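You operate a simulated robot arm through the tools that you are given. There is no shell and no other tool. Be economical: measure what you need, move in short steps, check, and stop when the job is done.

Carry out the task below with a simulated robot arm. There is one attempt and no reset: what you move stays moved.

Task
Set the sound and dryer overload dials to the load chart and switch both their breakers on.
Fine: the cabinet switch stays off and the door open for the check.

The check looks at the end state, three seconds after you hand in, the way a careful person would. Anything else that was tipped, shoved, dropped, spilled or broken makes it a failure.

Robot
A 7-joint arm with a two-finger parallel gripper, fixed in place. Base frame: the origin is at the foot of the arm, x ahead of it, y to its left, z up. Units: m, degrees, N and s.
With the tool pointing down near the work surface it reaches from about 0.12 to 0.66 m from the base axis. Its first joint turns from -66.0 to 66.0 degrees. Payload 2.4 kg.
The TCP is the grasp point between the finger pads, 0.03 m short of the fingertips. In the tool frame z runs along the fingers and y along their closing line. The gripper opens to 0.094 m. The fingers are 0.028 m wide and 0.01 m thick; the gripper's body (0.05 by 0.096 m) begins 0.055 m behind the TCP.
Orientation is that of the tool frame in the base frame, as a unit quaternion [x, y, z, w]. With the fingers straight down and closing along the base's y, the tool's x points along the base's -x, its y along +y and its z along -z.

Tools
- The arm moves only by the tool send_rows. Its argument "steps" is text: rows parted by semicolons, each of 7 numbers parted by spaces: the shift along the base's x, y, z in m, then the turn, a rotation vector about the base's x, y, z in degrees, then the gripper command, from -1 (shut) to 1 (fully open), values between in proportion. In form: x y z ax ay az hand; .... A call has 1 to 8 rows; each row shifts and turns the commanded pose from where the row before left it. Each row takes 0.2 s and may step no farther than 0.05 m and 8.6 degrees from the row before; otherwise, or with a gripper value out of range, the whole call is refused. A pose out of reach is approached as far as the arm can. The call stops where the force on the tool passes 40 N (or 10 N more than at its start, if that is more) or the arm is blocked; 0.2 s more then pass. Each finger travels about 0.153 m/s and halts on what it meets, pressing with about 42 N; the grip force reading is that of the motor and also rises with nothing between the fingers. The clock runs only during rows and for 0.2 s after the last one: add rows that do not move to give the fingers time. It gives the time, the measured TCP pose, the force on the tool (base axes), the opening and the grip force at its end, in the units of the frame above (readings bear some noise), and new pictures: "views" is both (left out), scene, wrist or none.
- Cameras (640 x 400 px; columns grow to the right, rows downward): "scene" is fixed at [0.0392, 0.4787, 1.4347]; the picture's right is [-0.71, -0.71, 0.00], its down [-0.47, 0.47, -0.74] and it looks along [0.53, -0.53, -0.67] (base axes); focal length 350 px, centre (320, 200). "wrist" rides on the gripper at [-0.037, 0, -0.058] in the tool frame; the picture's right is [0.00, -1.00, 0.00], its down [0.97, 0.00, -0.24] and it looks along [0.24, 0.00, 0.97] (tool axes); focal length 218 px, centre (320, 200).
- point_at(camera, pixels): for up to 12 pixels [column, row] of the newest picture of that camera ("zoom" is the newest enlarged one), the place [x, y, z] in the base frame of the surface seen there, good to about 0.002 m. It takes no simulated time.
- close_up(camera, box): a new picture of the part [left, top, right, bottom] of that camera's present view, enlarged. It takes no simulated time.
- close_job(): hands the job in; it is judged then, once.

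Go step by step. Measure first, check grasps and placings, and put right what went wrong. The budget is 80 turns and 120 pictures, counting those below and the enlarged ones. Unless the task says otherwise, let go and move clear before handing in, and close with one line.

The tools are called after "Emit:" as a command line: name --argument value ..., lists and objects as JSON in quotes. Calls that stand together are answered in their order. send_rows: Moves the arm, as the interface text tells. Its arguments: {"type":"object","properties":{"steps":{"type":"string"},"views":{"type":"string","enum":["both","scene","wrist","none"]}},"required":["steps"]} The other tools are called the same way: point_at (camera, pixels) gives the place of the surface under pixels of a picture; close_up (camera, box) takes an enlarged picture of a part of a camera's view; close_job () hands the job in.

At the start:

```text
clock: 0.0
tcp_pos: [0.3425, 0.2067, 1.1036]
ee_rot: [0.001, 1.0, 0.0, 0.0]
ft_force: [0.6, 0.1, 0.6]
finger_gap: 0.0939
gripper_force: 0.1
```

scene: 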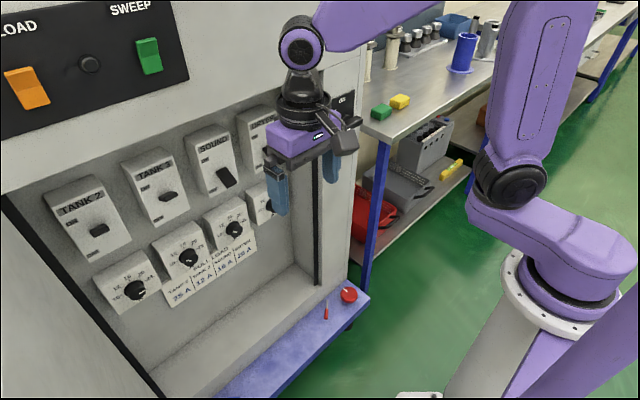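
wrist: 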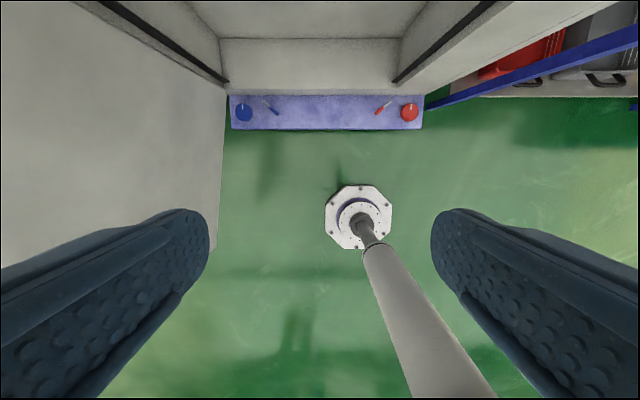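

The scene shows a cabinet with four breakers, dials beneath them, and a chart around (210,275). I'll enlarge these areas to read them.

Emit:
close_up --camera "scene" --box '[140, 180, 300, 310]'

Emit:
close_up --camera "scene" --box '[30, 90, 300, 310]'

```text
3.08 times, centred on (220, 245) of scene
```

zoom: 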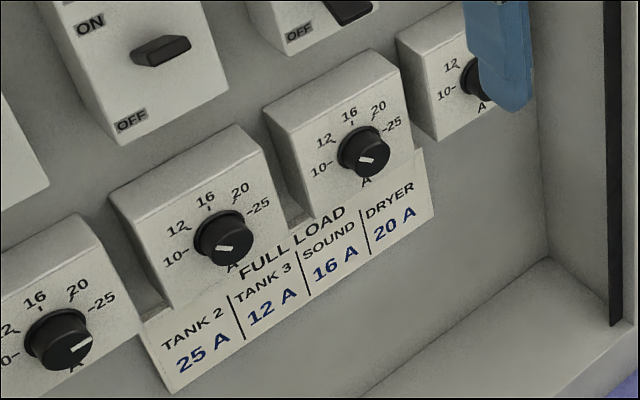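

```text
1.82 times, centred on (165, 200) of scene
```

zoom: 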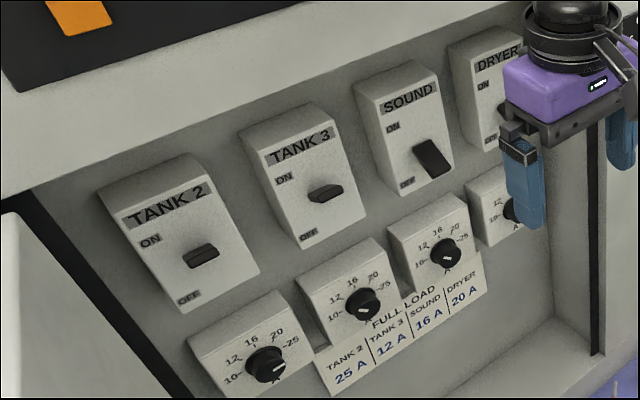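

Chart reads SOUND 16 A, DRYER 20 A. I'll measure the parts in the enlarged picture.

Emit:
point_at --camera "zoom" --pixels '[[432, 158], [418, 148], [442, 172], [405, 100], [446, 252], [425, 262], [480, 70], [512, 208], [397, 210], [350, 170], [540, 290], [200, 255]]'

Emit:
point_at --camera "scene" --pixels '[[20, 90], [40, 150], [90, 65], [149, 56], [300, 260], [318, 200], [340, 200], [348, 295], [326, 310], [8, 210], [150, 390], [250, 350]]'

```text
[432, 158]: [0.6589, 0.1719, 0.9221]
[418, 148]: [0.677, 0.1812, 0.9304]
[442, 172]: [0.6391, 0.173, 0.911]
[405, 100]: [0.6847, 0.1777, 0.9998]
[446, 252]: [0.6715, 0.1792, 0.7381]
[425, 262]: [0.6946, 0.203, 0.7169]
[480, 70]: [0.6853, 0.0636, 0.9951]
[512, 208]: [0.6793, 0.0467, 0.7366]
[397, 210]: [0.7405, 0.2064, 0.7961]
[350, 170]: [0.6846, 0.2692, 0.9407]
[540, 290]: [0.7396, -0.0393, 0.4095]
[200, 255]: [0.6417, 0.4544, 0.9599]
```

```text
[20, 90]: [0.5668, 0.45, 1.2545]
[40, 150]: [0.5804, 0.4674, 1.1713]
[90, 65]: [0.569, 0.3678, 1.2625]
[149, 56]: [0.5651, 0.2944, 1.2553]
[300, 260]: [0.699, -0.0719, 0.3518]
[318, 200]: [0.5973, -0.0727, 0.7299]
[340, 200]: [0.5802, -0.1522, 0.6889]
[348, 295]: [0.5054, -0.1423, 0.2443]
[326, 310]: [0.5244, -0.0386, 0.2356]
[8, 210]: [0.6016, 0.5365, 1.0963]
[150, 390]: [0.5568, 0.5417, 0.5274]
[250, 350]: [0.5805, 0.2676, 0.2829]
```

Panel layout: back plate x≈0.74, boxes x≈0.685, Sound column y≈0.18, Dryer column y≈0.05. I'll tip the tool to point along +x, while staying in front of the cabinet.

Emit:
send_rows --steps "0 0 -0.01 0 -8.5 0 0; 0 0 -0.01 0 -8.5 0 0; 0 0 -0.01 0 -8.5 0 0; 0 0 -0.01 0 -8.5 0 0; 0 0 -0.01 0 -8.5 0 0" --views "scene"

```text
clock: 1.2
tcp_pos: [0.3429, 0.207, 1.0527]
ee_rot: [-0.001, 0.932, -0.001, 0.363]
ft_force: [-0.4, -1.3, 0.6]
finger_gap: 0.0471
gripper_force: 0.0
```

scene: 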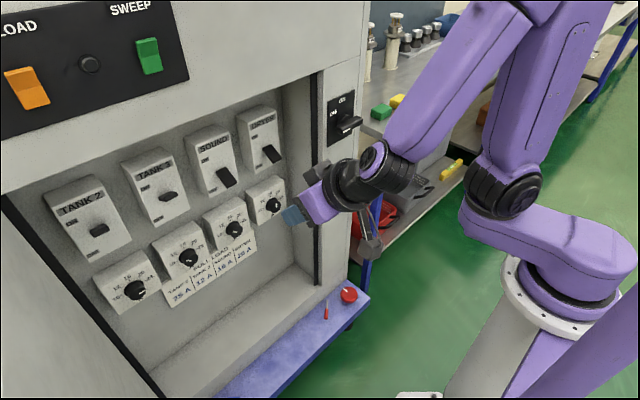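

The view is now clear and both the Sound and Dryer levers look down (off). I'll take a close-up and keep tipping.

Emit:
close_up --camera "scene" --box '[170, 80, 370, 260]'

Emit:
send_rows --steps "0 0 -0.02 0 -8 0 0; 0 0 -0.02 0 -8 0 0; 0 0 -0.02 0 -8 0 0; 0 0 -0.02 0 -8 0 0; 0 0 -0.02 0 -8 0 0; 0 0 -0.02 0 -7.5 0 0"

```text
2.22 times, centred on (270, 170) of scene
```

zoom: 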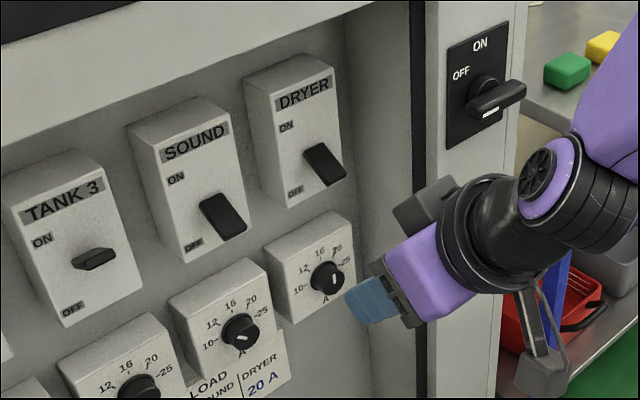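

```text
clock: 2.6
tcp_pos: [0.3566, 0.2263, 0.9411]
ee_rot: [-0.001, 0.706, -0.002, 0.708]
ft_force: [-0.4, -1.0, -0.7]
finger_gap: 0.047
gripper_force: 0.2
out of reach, approached as far as the arm can: row 5, 6
```

scene: 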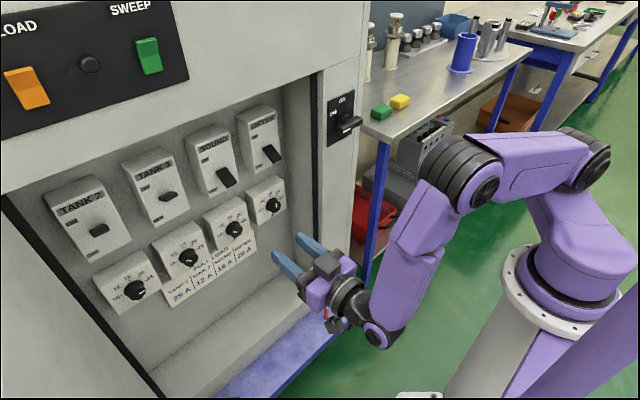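
wrist: 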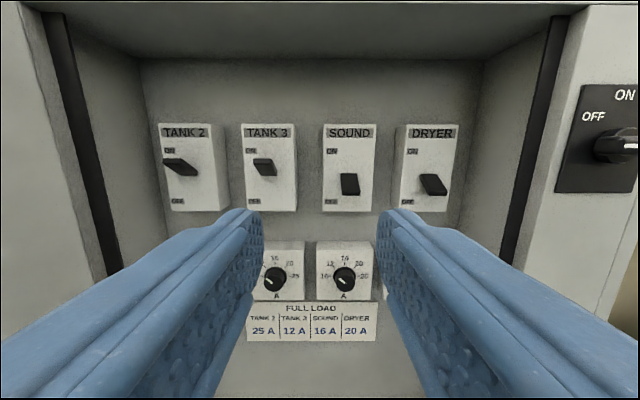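

The tool now points at the panel; Tank 2/3 are on, Sound and Dryer off, in the wrist picture. I'll move forward toward the Sound dial and look.

Emit:
send_rows --steps "0.04 0 -0.03 0 0 0 1; 0.04 -0.01 -0.03 0 0 0 1; 0.03 -0.01 -0.03 0 0 0 1; 0.02 0 -0.03 0 0 0 1"

```text
refused: row 2 steps farther than a row can; nothing moved
```

Emit:
send_rows --steps "0.035 0 -0.03 0 0 0 1; 0.035 -0.01 -0.03 0 0 0 1; 0.03 -0.01 -0.03 0 0 0 1; 0.02 0 -0.03 0 0 0 1"

```text
clock: 3.6
tcp_pos: [0.477, 0.2053, 0.8213]
ee_rot: [-0.001, 0.707, 0.001, 0.707]
ft_force: [-0.1, 0.1, 0.3]
finger_gap: 0.0939
gripper_force: 0.2
```

scene: 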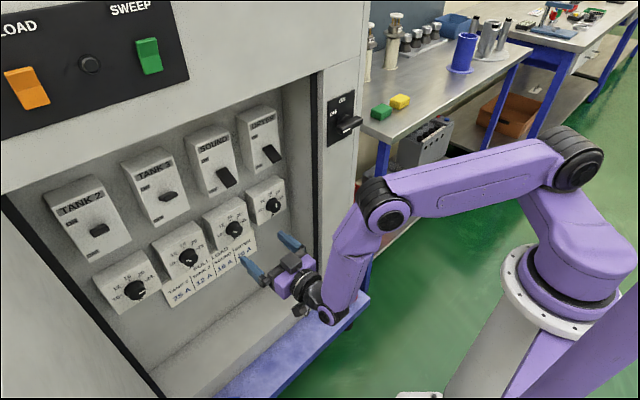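
wrist: 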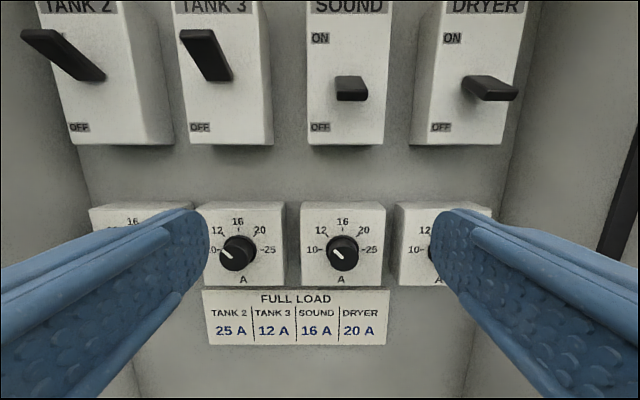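

Sound dial is at about (342,252) in the wrist picture. I'll enlarge it and measure it.

Emit:
close_up --camera "wrist" --box '[292, 195, 392, 295]'

Emit:
point_at --camera "wrist" --pixels '[[343, 253], [308, 230], [376, 230], [310, 280], [376, 280], [342, 206], [350, 88], [352, 78], [352, 99], [490, 88], [515, 93], [345, 60]]'

```text
4.00 times, centred on (342, 245) of wrist
```

zoom: 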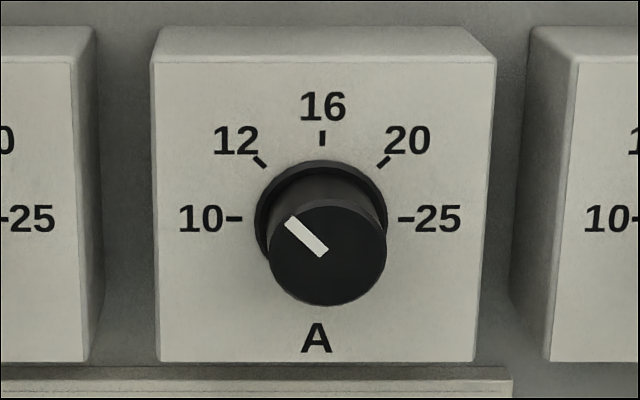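

```text
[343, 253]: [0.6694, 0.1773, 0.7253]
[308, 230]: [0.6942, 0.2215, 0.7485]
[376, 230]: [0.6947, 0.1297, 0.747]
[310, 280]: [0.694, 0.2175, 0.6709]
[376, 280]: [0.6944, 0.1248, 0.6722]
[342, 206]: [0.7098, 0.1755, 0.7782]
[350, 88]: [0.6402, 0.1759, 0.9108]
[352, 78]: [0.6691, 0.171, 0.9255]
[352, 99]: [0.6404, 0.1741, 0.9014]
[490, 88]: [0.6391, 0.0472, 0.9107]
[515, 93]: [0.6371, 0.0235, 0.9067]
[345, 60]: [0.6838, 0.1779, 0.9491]
```

Ticks are 45° apart and Sound points at 12 A, so it needs +45° (clockwise) about x. I'll get the knob centre more precisely.

Emit:
point_at --camera "zoom" --pixels '[[327, 253], [272, 253], [383, 253], [327, 203], [327, 302], [322, 160], [235, 218], [405, 218], [322, 140]]'

```text
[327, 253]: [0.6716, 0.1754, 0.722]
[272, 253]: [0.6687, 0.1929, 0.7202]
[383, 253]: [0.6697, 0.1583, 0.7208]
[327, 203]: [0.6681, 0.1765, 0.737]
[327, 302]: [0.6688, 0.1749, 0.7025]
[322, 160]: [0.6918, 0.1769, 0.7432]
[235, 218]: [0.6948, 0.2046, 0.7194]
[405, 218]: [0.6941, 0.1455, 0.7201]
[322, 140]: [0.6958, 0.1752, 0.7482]
```

Sound knob: centre (y 0.1753, z 0.720), diameter 0.034, front x 0.669. I'll approach in line.

Emit:
send_rows --steps "0.03 -0.0075 -0.0253 0 0 0 0.4; 0.03 -0.0075 -0.0253 0 0 0 0.4; 0.03 -0.0075 -0.0253 0 0 0 0.4; 0.03 -0.0075 -0.0253 0 0 0 0.4; 0 0 0 0 0 0 0.4"

```text
clock: 4.8
tcp_pos: [0.5964, 0.1766, 0.7199]
ee_rot: [0.0, 0.707, 0.0, 0.707]
ft_force: [-0.1, 0.7, -0.3]
finger_gap: 0.0659
gripper_force: 0.1
```

scene: 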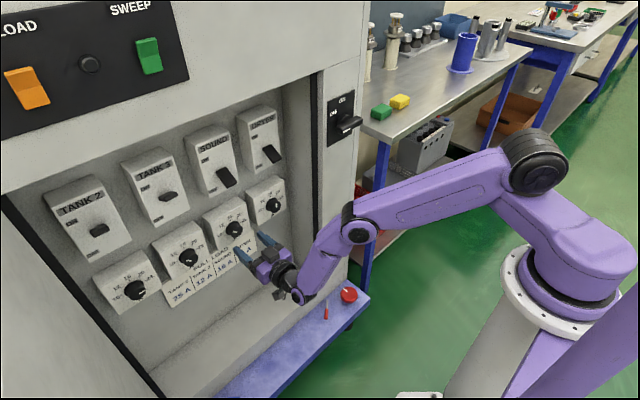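
wrist: 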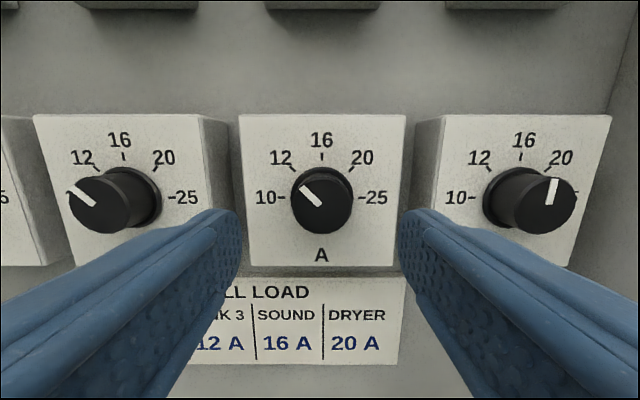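

The knob is centred between the fingers at (322,197). I'll advance and close on it.

Emit:
send_rows --steps "0.03 -0.001 0 0 0 0 0.4; 0.028 0 0 0 0 0 0.2; 0 0 0 0 0 0 -0.4; 0 0 0 0 0 0 -0.4; 0 0 0 0 0 0 -0.4" --views "wrist"

```text
clock: 6.0
tcp_pos: [0.6523, 0.175, 0.7192]
ee_rot: [-0.001, 0.708, 0.0, 0.706]
ft_force: [-22.1, -4.7, -3.0]
finger_gap: 0.0365
gripper_force: 45.3
```

wrist: 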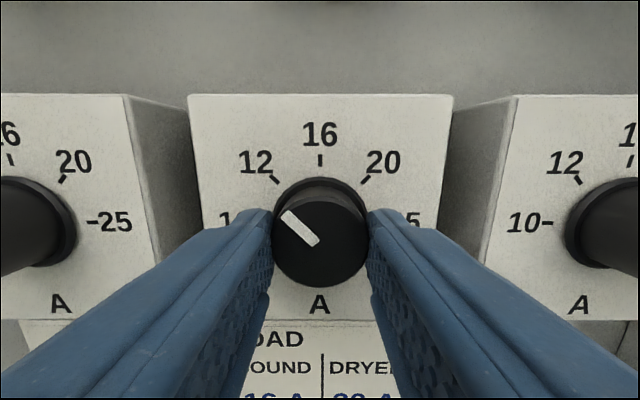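

Gripped (gap 0.0365) with some axial push of −22 N. I'll turn it +45° in small rows.

Emit:
send_rows --steps "-0.002 0 0 7.5 0 0 -0.4; 0 0 0 7.5 0 0 -0.4; 0 0 0 7.5 0 0 -0.4; 0 0 0 7.5 0 0 -0.4; 0 0 0 7.5 0 0 -0.4; 0 0 0 7.5 0 0 -0.4; 0 0 0 0 0 0 -0.4" --views "wrist"

```text
clock: 6.4
tcp_pos: [0.6522, 0.1749, 0.7222]
ee_rot: [0.036, 0.716, 0.042, 0.696]
ft_force: [13.1, 3.6, -5.3]
finger_gap: 0.0364
gripper_force: 45.0
out of reach, approached as far as the arm can: row 1, 2
stopped in row 2: the force on the tool passed its limit (the readings are from after the stop); the commanded pose is now the measured one
```

wrist: 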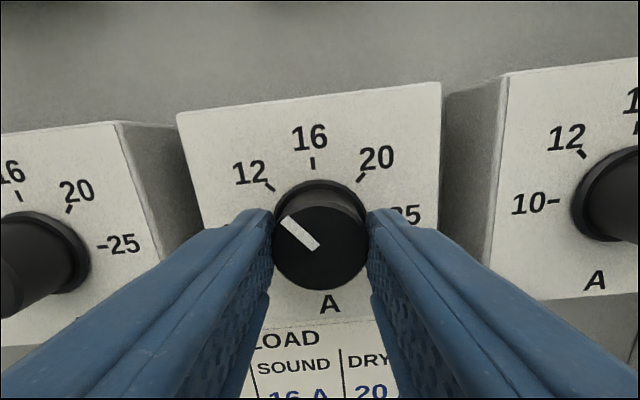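

The knob turned ~6° but the arm reported it couldn't reach the roll. I'll let go, back out, and test the roll range in free space.

Emit:
send_rows --steps "0 0 0 0 0 0 0.4; 0 0 0 0 0 0 0.4; -0.03 0 0 0 0 0 0.4; -0.03 0 0 0 0 0 0.4; -0.02 0 0 0 0 0 0.4; 0 0 0 0 0 0 0.4" --views "wrist"

Emit:
send_rows --steps "0 0 0 7.5 0 0 0.4; 0 0 0 7.5 0 0 0.4; 0 0 0 7.5 0 0 0.4; 0 0 0 7.5 0 0 0.4"

```text
clock: 7.8
tcp_pos: [0.5711, 0.1746, 0.7224]
ee_rot: [0.036, 0.714, 0.04, 0.698]
ft_force: [0.6, -0.3, -0.6]
finger_gap: 0.0657
gripper_force: 0.1
```

wrist: 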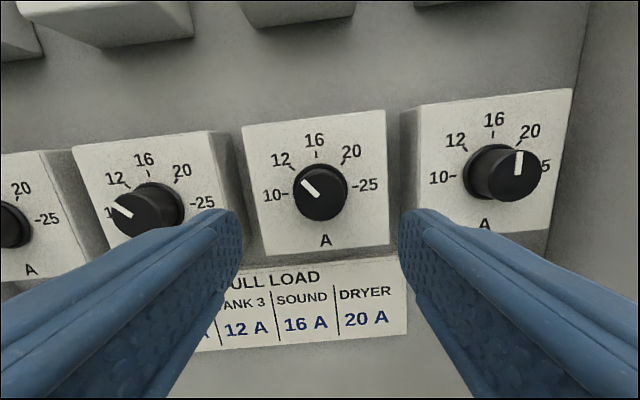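

```text
clock: 8.8
tcp_pos: [0.5796, 0.2336, 0.81]
ee_rot: [0.211, 0.685, 0.225, 0.66]
ft_force: [-0.2, 0.0, -0.5]
finger_gap: 0.0659
gripper_force: 0.1
out of reach, approached as far as the arm can: row 1, 2, 3, 4
```

scene: 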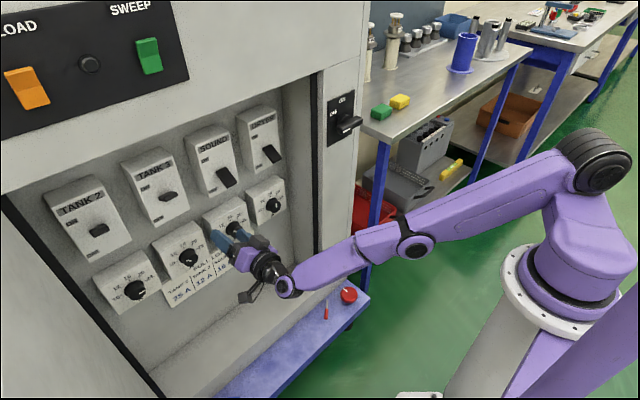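
wrist: 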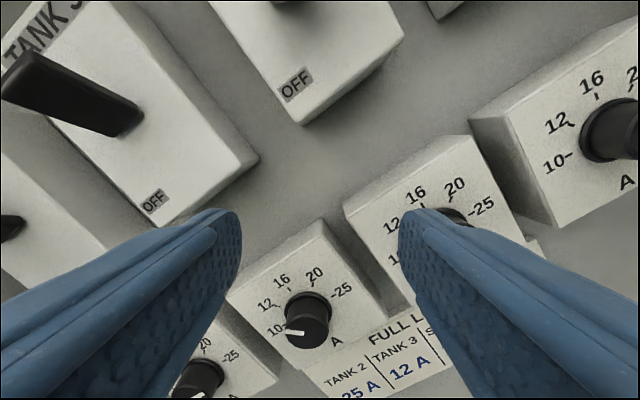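

Rolling positive runs into a limit (the TCP drifted to z 0.81). I'll roll back, and try the negative side.

Emit:
send_rows --steps "0 -0.012 -0.018 -8 0 0 0.4; 0 -0.012 -0.018 -8 0 0 0.4; 0 -0.012 -0.018 -8 0 0 0.4; 0 -0.012 -0.018 -8 0 0 0.4; 0 -0.012 -0.018 -5 0 0 0.4" --views "none"

Emit:
send_rows --steps "0 0 0 -8 0 0 0.4; 0 0 0 -8 0 0 0.4; 0 0 0 -8 0 0 0.4; 0 0 0 -8 0 0 0.4; 0 0 0 -8 0 0 0.4; 0 0 0 0 0 0 0.4"

```text
clock: 10.0
tcp_pos: [0.5781, 0.1735, 0.7211]
ee_rot: [-0.006, 0.716, -0.004, 0.698]
ft_force: [0.1, 0.4, 0.9]
finger_gap: 0.066
gripper_force: 0.1
```

```text
clock: 11.4
tcp_pos: [0.5796, 0.1739, 0.7212]
ee_rot: [-0.244, 0.672, -0.248, 0.654]
ft_force: [0.6, 0.2, 0.4]
finger_gap: 0.066
gripper_force: 0.2
```

scene: 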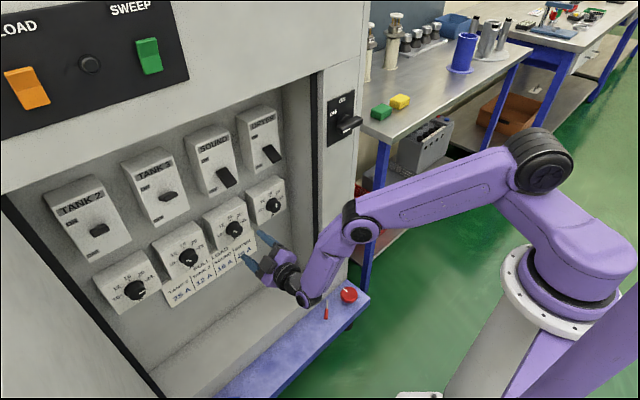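
wrist: 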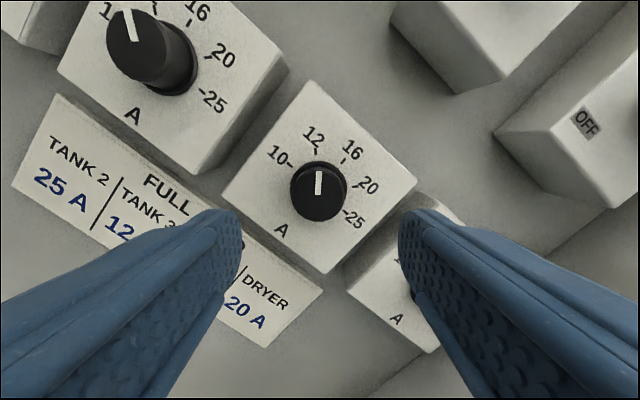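

The negative roll works, and at −40.7° the pointer is upright in the gripper view (318,182). I'll advance and grip here, then roll back to zero.

Emit:
send_rows --steps "0.03 0.0005 -0.0005 0 -1.3 0 0.4; 0.02 0.0005 -0.0005 0 0 0 0.4; 0.019 0 0 0 0 0 0.2; 0 0 0 0 0 0 -0.3; 0 0 0 0 0 0 -0.3; 0 0 0 0 0 0 -0.3" --views "wrist"

```text
clock: 12.8
tcp_pos: [0.647, 0.1755, 0.7199]
ee_rot: [-0.243, 0.664, -0.249, 0.662]
ft_force: [-7.5, 2.2, 2.4]
finger_gap: 0.0377
gripper_force: 45.1
```

wrist: 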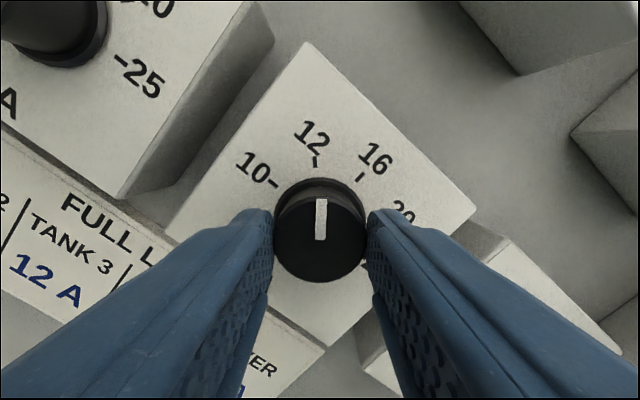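

Gripped with the pointer upright in view. Rolling +40.5° now.

Emit:
send_rows --steps "0 0 0 7 0 0 -0.3; 0 0 0 7 0 0 -0.3; 0 0 0 7 0 0 -0.3; 0 0 0 7 0 0 -0.3; 0 0 0 7 0 0 -0.3; 0 0 0 5.5 0 0 -0.3; 0 0 0 0 0 0 -0.3" --views "wrist"

```text
clock: 14.4
tcp_pos: [0.6481, 0.1759, 0.72]
ee_rot: [0.003, 0.709, -0.004, 0.705]
ft_force: [-2.5, 6.5, -2.4]
finger_gap: 0.0378
gripper_force: 45.0
```

wrist: 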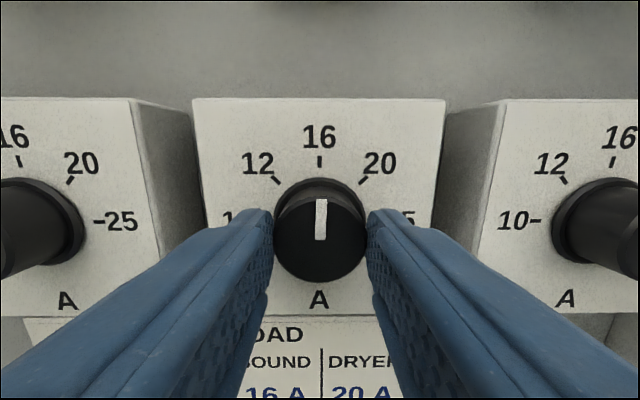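

The Sound pointer now sits upright under 16. I'll release, back out and move over to the Dryer dial (y≈0.045).

Emit:
send_rows --steps "0 0 0 0 0 0 0.4; 0 0 0 0 0 0 0.4; -0.035 0 0 0 0 0 0.4; -0.035 0 0 0 0 0 0.4; 0 0 0 0 0 0 0.4" --views "wrist"

Emit:
send_rows --steps "-0.01 -0.045 0 0 0 0 0.4; 0 -0.045 0 0 0 0 0.4; 0 -0.04 0 0 0 0 0.4; 0 0 0 0 0 0 0.4"

```text
clock: 15.6
tcp_pos: [0.5772, 0.1744, 0.7205]
ee_rot: [0.002, 0.71, -0.005, 0.704]
ft_force: [0.9, 0.6, -0.3]
finger_gap: 0.0658
gripper_force: 0.1
```

wrist: 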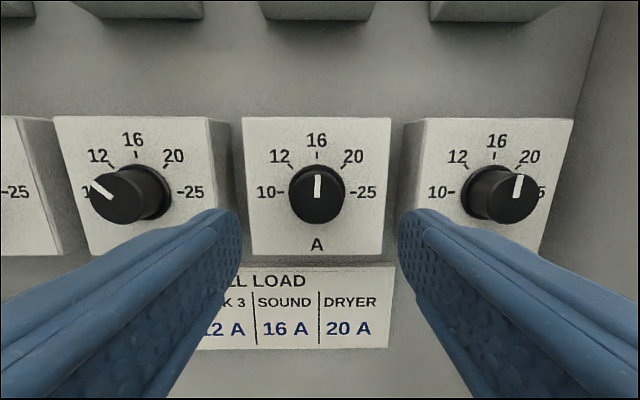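

```text
clock: 16.6
tcp_pos: [0.5678, 0.0439, 0.7211]
ee_rot: [0.002, 0.71, -0.005, 0.704]
ft_force: [-0.8, 0.5, 0.2]
finger_gap: 0.066
gripper_force: 0.1
```

scene: 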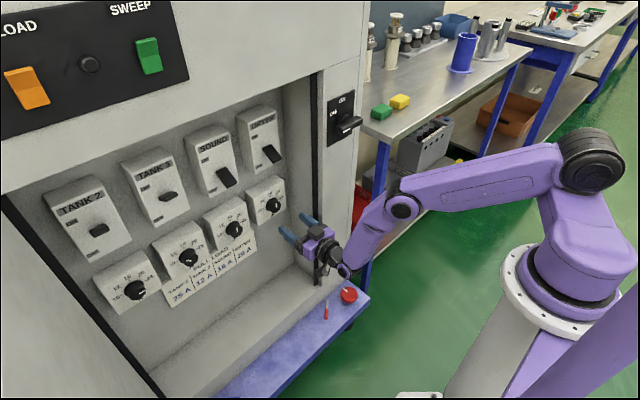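
wrist: 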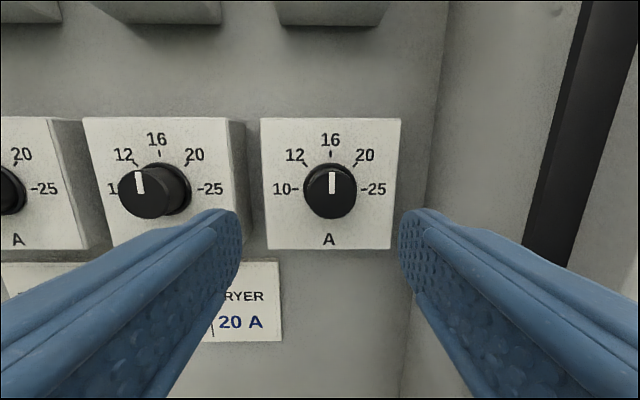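

Dryer knob is at about (330,188), pointing near 16. I'll enlarge and measure both.

Emit:
close_up --camera "wrist" --box '[280, 140, 380, 240]'

Emit:
point_at --camera "zoom" --pixels '[[320, 200], [322, 145], [322, 270], [365, 200], [275, 200], [320, 230]]'

Emit:
point_at --camera "wrist" --pixels '[[331, 192], [308, 192], [355, 192], [331, 172], [331, 216], [294, 189], [367, 189], [331, 153]]'

```text
4.00 times, centred on (330, 190) of wrist
```

zoom: 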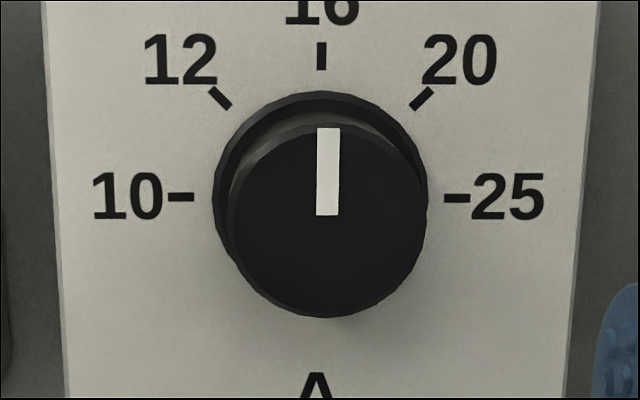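

```text
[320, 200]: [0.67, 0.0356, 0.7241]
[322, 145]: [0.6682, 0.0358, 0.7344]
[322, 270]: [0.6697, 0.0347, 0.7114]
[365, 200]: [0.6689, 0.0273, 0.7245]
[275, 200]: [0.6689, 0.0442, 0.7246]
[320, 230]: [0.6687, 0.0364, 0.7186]
```

```text
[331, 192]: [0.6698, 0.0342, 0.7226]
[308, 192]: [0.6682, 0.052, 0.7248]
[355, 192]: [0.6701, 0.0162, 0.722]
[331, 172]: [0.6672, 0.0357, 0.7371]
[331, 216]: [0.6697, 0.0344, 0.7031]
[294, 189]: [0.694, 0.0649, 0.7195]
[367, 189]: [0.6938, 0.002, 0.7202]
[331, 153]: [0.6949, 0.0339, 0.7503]
```

Dryer knob centre (0.0345, 0.720), pointing at 16, so it needs +45°. I'll pre-roll −45° and centre on it.

Emit:
send_rows --steps "0 -0.0095 -0.001 0 -0.5 0.6 0.4; 0 0 0 -7.5 0 0 0.4; 0 0 0 -7.5 0 0 0.4; 0 0 0 -7.5 0 0 0.4; 0 0 0 -7.5 0 0 0.4; 0 0 0 -7.5 0 0 0.4; 0 0 0 -7.5 0 0 0.4; 0 0 0 0 0 0 0.4" --views "wrist"

```text
clock: 18.4
tcp_pos: [0.5677, 0.0344, 0.7195]
ee_rot: [-0.273, 0.652, -0.271, 0.653]
ft_force: [-0.5, 0.9, 0.9]
finger_gap: 0.0657
gripper_force: 0.0
```

wrist: 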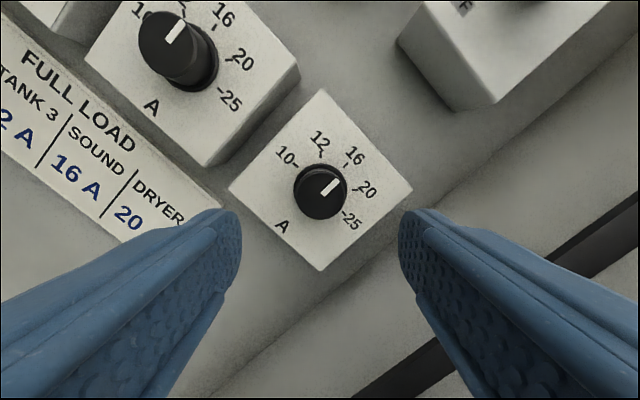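

Aligned, with the pointer at (330,185) 45° to the right in gripper view. Advance and grip.

Emit:
send_rows --steps "0.03 0 0.0005 0 0 0 0.4; 0.03 0 0 0 0 0 0.4; 0.02 0 0 0 0 0 0.2; 0 0 0 0 0 0 -0.3; 0 0 0 0 0 0 -0.3; 0 0 0 0 0 0 -0.3" --views "wrist"

```text
clock: 19.8
tcp_pos: [0.648, 0.036, 0.7204]
ee_rot: [-0.272, 0.652, -0.271, 0.654]
ft_force: [-4.1, 1.9, 1.0]
finger_gap: 0.0363
gripper_force: 45.3
```

wrist: 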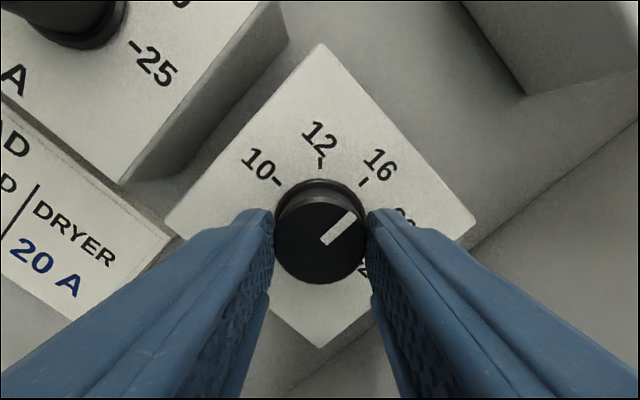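

Emit:
send_rows --steps "0 0 0 7.5 0 0 -0.3; 0 0 0 7.5 0 0 -0.3; 0 0 0 7.5 0 0 -0.3; 0 0 0 7.5 0 0 -0.3; 0 0 0 7.5 0 0 -0.3; 0 0 0 7.5 0 0 -0.3; 0 0 0 0 0 0 -0.3" --views "wrist"

```text
clock: 21.4
tcp_pos: [0.6488, 0.035, 0.7191]
ee_rot: [-0.001, 0.706, 0.0, 0.708]
ft_force: [-7.4, 2.7, 6.0]
finger_gap: 0.0368
gripper_force: 44.9
```

wrist: 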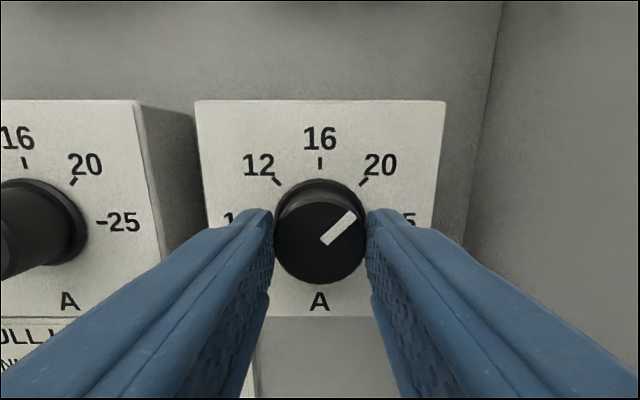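

Dryer pointer is now on 20. I'll release, back out, and rise toward the Dryer breaker with fingers shut.

Emit:
send_rows --steps "0 0 0 0 0 0 0.4; 0 0 0 0 0 0 0.4; -0.04 0 0 0 0 0 0.4; -0.04 0 0 0 0 0 0.4; -0.04 0 0 0 0 0 0.4; -0.04 0 0.02 0 0 0 0.4; 0 0 0.03 0 0 0 0.4; 0 0 0.03 0 0 0 0.4" --views "wrist"

```text
clock: 23.2
tcp_pos: [0.5444, 0.0875, 0.7582]
ee_rot: [-0.002, 0.707, -0.004, 0.707]
ft_force: [0.5, -0.1, -0.2]
finger_gap: 0.066
gripper_force: 0.0
out of reach, approached as far as the arm can: row 5, 6, 7, 8
```

wrist: 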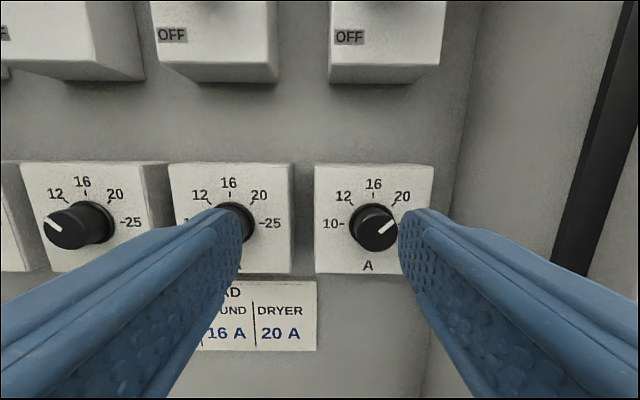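

Both dials look right; the arm drifted a little in y near its reach limit. I'll check the dials, then rise below the Sound lever (y≈0.1755).

Emit:
close_up --camera "scene" --box '[180, 170, 300, 250]'

Emit:
send_rows --steps "0 0.03 0.03 0 0 0 -1; 0 0.03 0.03 0 0 0 -1; 0 0.028 0.025 0 0 0 -1; 0 0 0.025 0 0 0 -1; 0 0 0 0 0 0 -1"

```text
5.00 times, centred on (240, 210) of scene
```

zoom: 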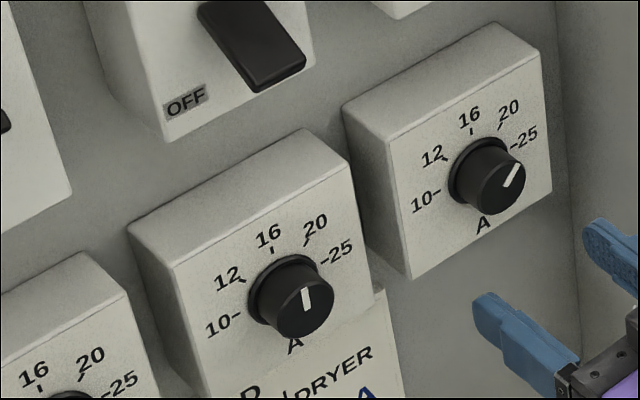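

```text
clock: 24.4
tcp_pos: [0.5454, 0.1765, 0.87]
ee_rot: [-0.001, 0.707, -0.001, 0.707]
ft_force: [-0.5, 0.7, 0.2]
finger_gap: 0.0
gripper_force: 33.0
```

scene: 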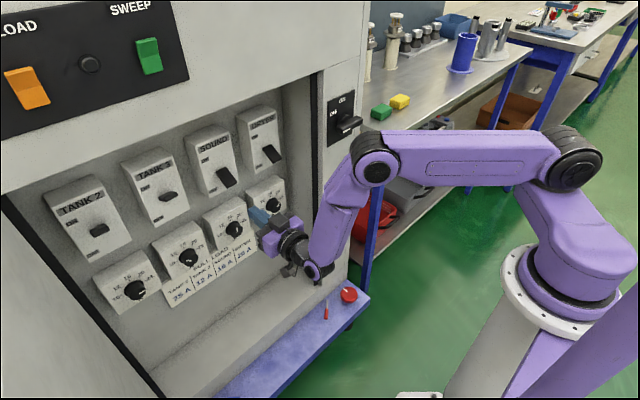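
wrist: 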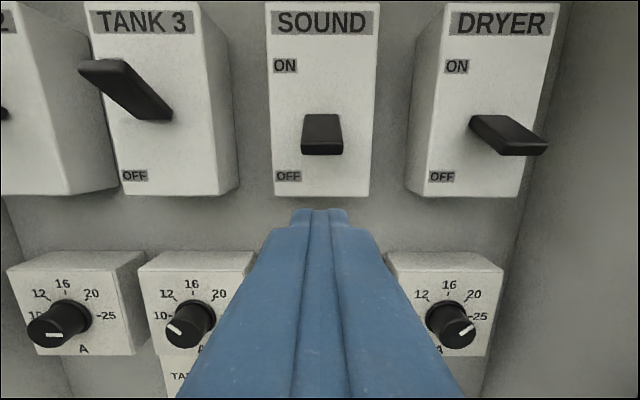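

Closed fingers are below the Sound lever (322,135). I'll measure lever geometry, both off and on (Tank 3).

Emit:
point_at --camera "wrist" --pixels '[[322, 118], [322, 140], [322, 150], [304, 148], [340, 148], [520, 148], [515, 153], [475, 120], [102, 62], [85, 65], [165, 118], [322, 190]]'

```text
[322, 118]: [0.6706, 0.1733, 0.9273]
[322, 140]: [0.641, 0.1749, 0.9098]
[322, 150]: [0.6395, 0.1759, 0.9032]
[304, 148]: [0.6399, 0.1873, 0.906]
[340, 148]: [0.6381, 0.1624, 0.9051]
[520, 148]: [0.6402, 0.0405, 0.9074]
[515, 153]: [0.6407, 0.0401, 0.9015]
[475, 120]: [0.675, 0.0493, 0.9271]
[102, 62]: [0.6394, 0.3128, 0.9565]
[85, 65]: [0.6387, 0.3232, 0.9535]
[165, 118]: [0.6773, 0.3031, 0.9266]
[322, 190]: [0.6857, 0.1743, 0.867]
```

OFF tip underside is z 0.900 at x 0.64; ON tip is ≈0.955. I'll slide in underneath and lift.

Emit:
send_rows --steps "0.03 -0.0005 0 0 0 0 -1; 0.03 0 0 0 0 0 -1; 0.022 0 0 0 0 0 -1; 0 0 0.015 0 0 0 -1; 0 0 0.015 0 0 0 -1; 0 0 0.015 0 0 0 -1; 0 0 0.012 0 0 0 -1"

```text
clock: 26.0
tcp_pos: [0.6275, 0.1759, 0.9269]
ee_rot: [-0.001, 0.707, -0.001, 0.707]
ft_force: [0.6, -0.2, -1.0]
finger_gap: 0.0002
gripper_force: 33.0
```

scene: 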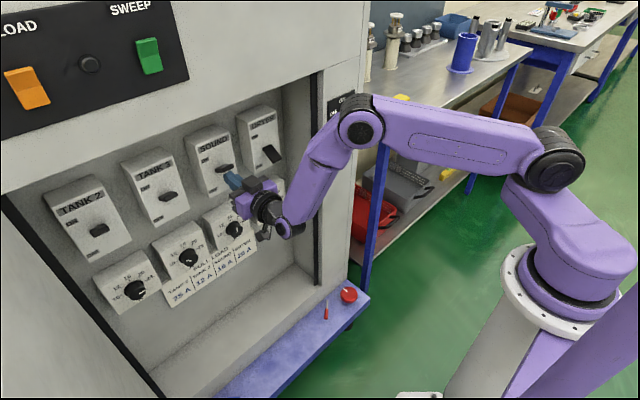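
wrist: 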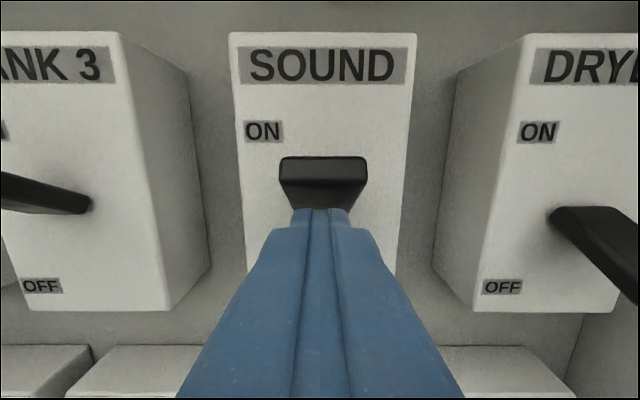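

The Sound lever appears flipped up, with no load on the tool. I'll drop, back out, and shift over to Dryer.

Emit:
send_rows --steps "0 0 -0.01 0 0 0 -1; -0.03 0 -0.015 0 0 0 -1; -0.03 0 -0.02 0 0 0 -1; -0.02 -0.03 -0.01 0 0 0 -1; 0 -0.04 0 0 0 0 -1; 0 -0.04 0 0 0 0 -1; 0 -0.03 0 0 0 0 -1; 0 0 0 0 0 0 -1"

```text
clock: 27.8
tcp_pos: [0.5839, 0.0714, 0.874]
ee_rot: [-0.003, 0.707, -0.007, 0.707]
ft_force: [0.9, 0.2, 0.4]
finger_gap: 0.0
gripper_force: 33.0
out of reach, approached as far as the arm can: row 5, 6, 7
```

scene: 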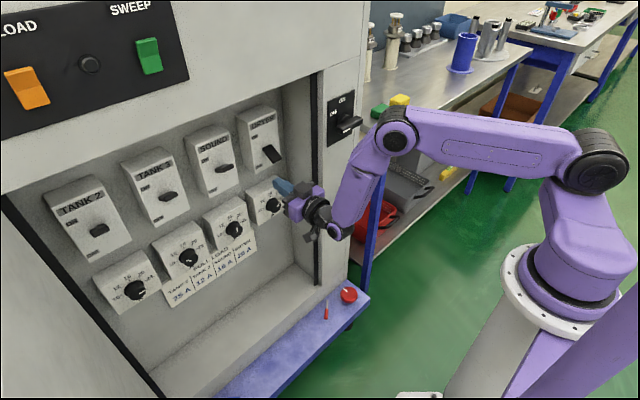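
wrist: 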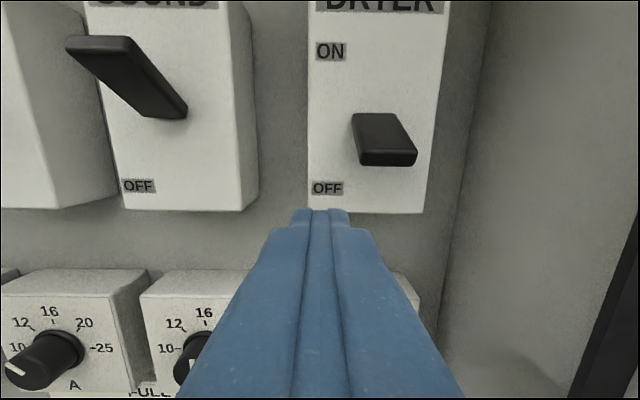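

Sound is ON (lever up at (130,75)). I'll advance diagonally under the Dryer lever.

Emit:
send_rows --steps "0.02 -0.012 -0.002 0 0 0 -1; 0.015 -0.012 0 0 0 0 -1; 0.008 -0.012 0 0 0 0 -1; 0 0 0 0 0 0 -1"

```text
clock: 28.8
tcp_pos: [0.6256, 0.0355, 0.8718]
ee_rot: [-0.001, 0.707, -0.002, 0.707]
ft_force: [-0.5, 0.1, -0.6]
finger_gap: 0.0
gripper_force: 33.0
```

scene: 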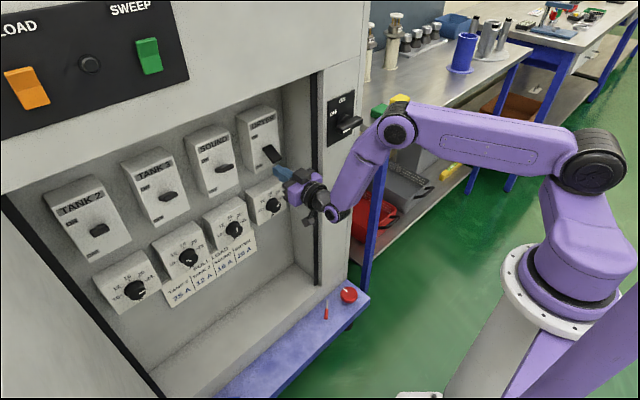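
wrist: 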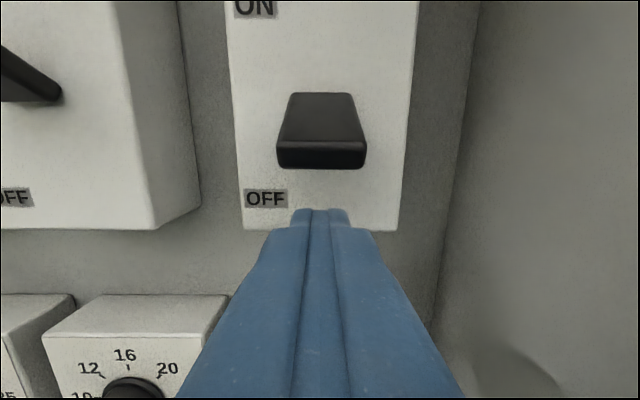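

Centred beneath the Dryer lever. Lifting.

Emit:
send_rows --steps "0 0 0.015 0 0 0 -1; 0 0 0.015 0 0 0 -1; 0 0 0.015 0 0 0 -1; 0 0 0.01 0 0 0 -1; 0 0 0 0 0 0 -1"

```text
clock: 30.0
tcp_pos: [0.6265, 0.0357, 0.9264]
ee_rot: [-0.001, 0.706, -0.001, 0.708]
ft_force: [-0.4, 0.6, 0.1]
finger_gap: 0.0
gripper_force: 33.2
```

scene: 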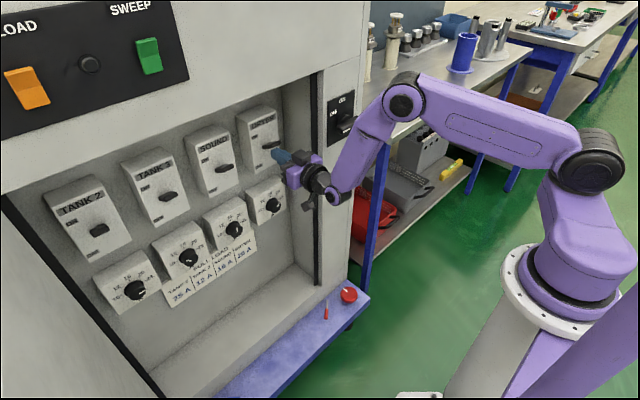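
wrist: 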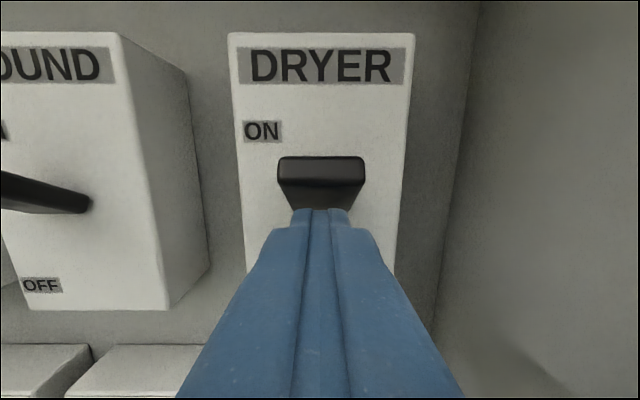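

Dryer lever is up too. I'll drop and back clear toward +y, where reach is easier.

Emit:
send_rows --steps "0 0 -0.015 0 0 0 -1; -0.02 0.01 -0.025 0 0 0 -1; -0.03 0.03 -0.01 0 0 0 -1; -0.03 0.035 0 0 0 0 -1; -0.03 0.035 0 0 0 0 -1; -0.03 0.03 0 0 0 0 -1; -0.02 0.01 0 0 0 0 -1; 0 0 0 0 0 0 -1"

```text
clock: 31.8
tcp_pos: [0.4687, 0.1875, 0.8747]
ee_rot: [-0.001, 0.707, -0.001, 0.707]
ft_force: [0.2, 0.2, 0.6]
finger_gap: 0.0
gripper_force: 33.1
out of reach, approached as far as the arm can: row 2
```

scene: 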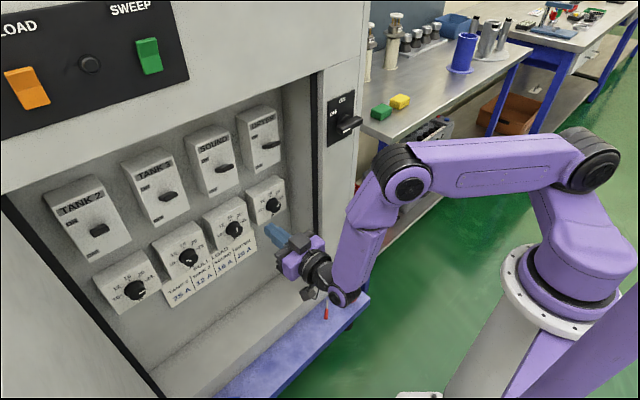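
wrist: 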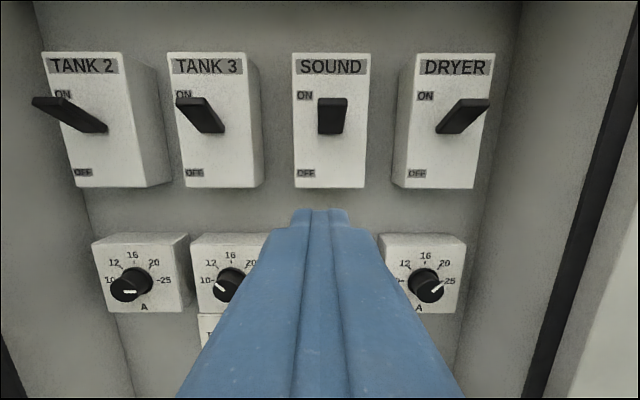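

All four levers are up in the wrist picture. I'll open the fingers for a final look at the Sound and Dryer dials.

Emit:
send_rows --steps "0 -0.03 -0.03 0 0 0 1; 0 -0.03 -0.03 0 0 0 1; 0 0 0 0 0 0 1; 0 0 0 0 0 0 1" --views "none"

Emit:
close_up --camera "wrist" --box '[220, 180, 460, 300]'

Emit:
close_up --camera "scene" --box '[30, 80, 370, 320]'

```text
clock: 32.8
tcp_pos: [0.4876, 0.1539, 0.813]
ee_rot: [-0.001, 0.707, -0.004, 0.708]
ft_force: [0.2, 0.0, 0.1]
finger_gap: 0.0941
gripper_force: 0.1
out of reach, approached as far as the arm can: row 1, 2
```

```text
2.67 times, centred on (340, 240) of wrist
```

zoom: 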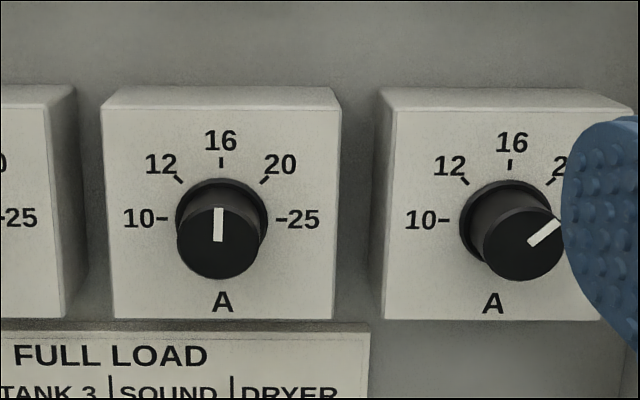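

```text
1.67 times, centred on (200, 200) of scene
```

zoom: 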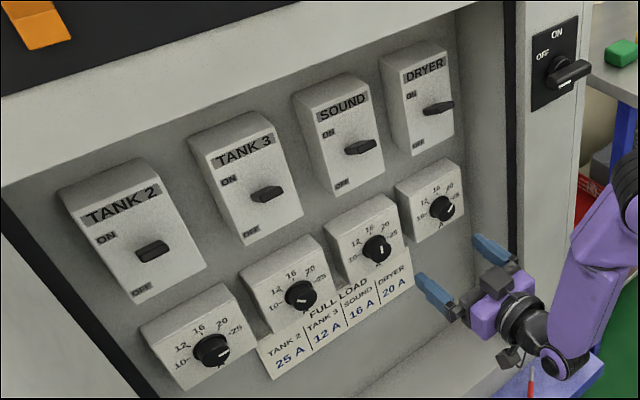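

Sound is upright on 16; Dryer looks near 20, so I'll check its angle from surface points.

Emit:
close_up --camera "wrist" --box '[385, 230, 445, 290]'

```text
6.67 times, centred on (415, 260) of wrist
```

zoom: 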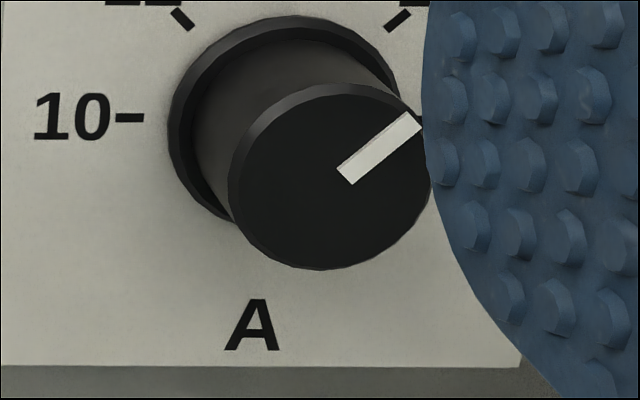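

Emit:
point_at --camera "zoom" --pixels '[[345, 174], [410, 122], [355, 168], [400, 130], [182, 17], [397, 22], [240, 180], [320, 262], [320, 92]]'

```text
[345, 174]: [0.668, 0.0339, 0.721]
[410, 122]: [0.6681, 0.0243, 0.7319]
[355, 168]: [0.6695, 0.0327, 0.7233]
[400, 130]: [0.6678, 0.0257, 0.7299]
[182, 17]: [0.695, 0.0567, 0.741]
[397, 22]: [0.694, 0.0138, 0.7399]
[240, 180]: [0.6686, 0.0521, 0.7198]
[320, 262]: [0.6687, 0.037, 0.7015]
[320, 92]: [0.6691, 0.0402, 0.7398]
```

The pointer endpoints give about 41–47°, so Dryer is on 20. Both breakers are on, the cabinet switch is untouched and the arm is clear, so I'm handing in.

Emit:
close_job

```text
The job is handed in.
```

The Sound dial is at 16 A and the Dryer dial at 20 A, as on the load chart, and both breakers are on; the cabinet switch is still off and the door open.
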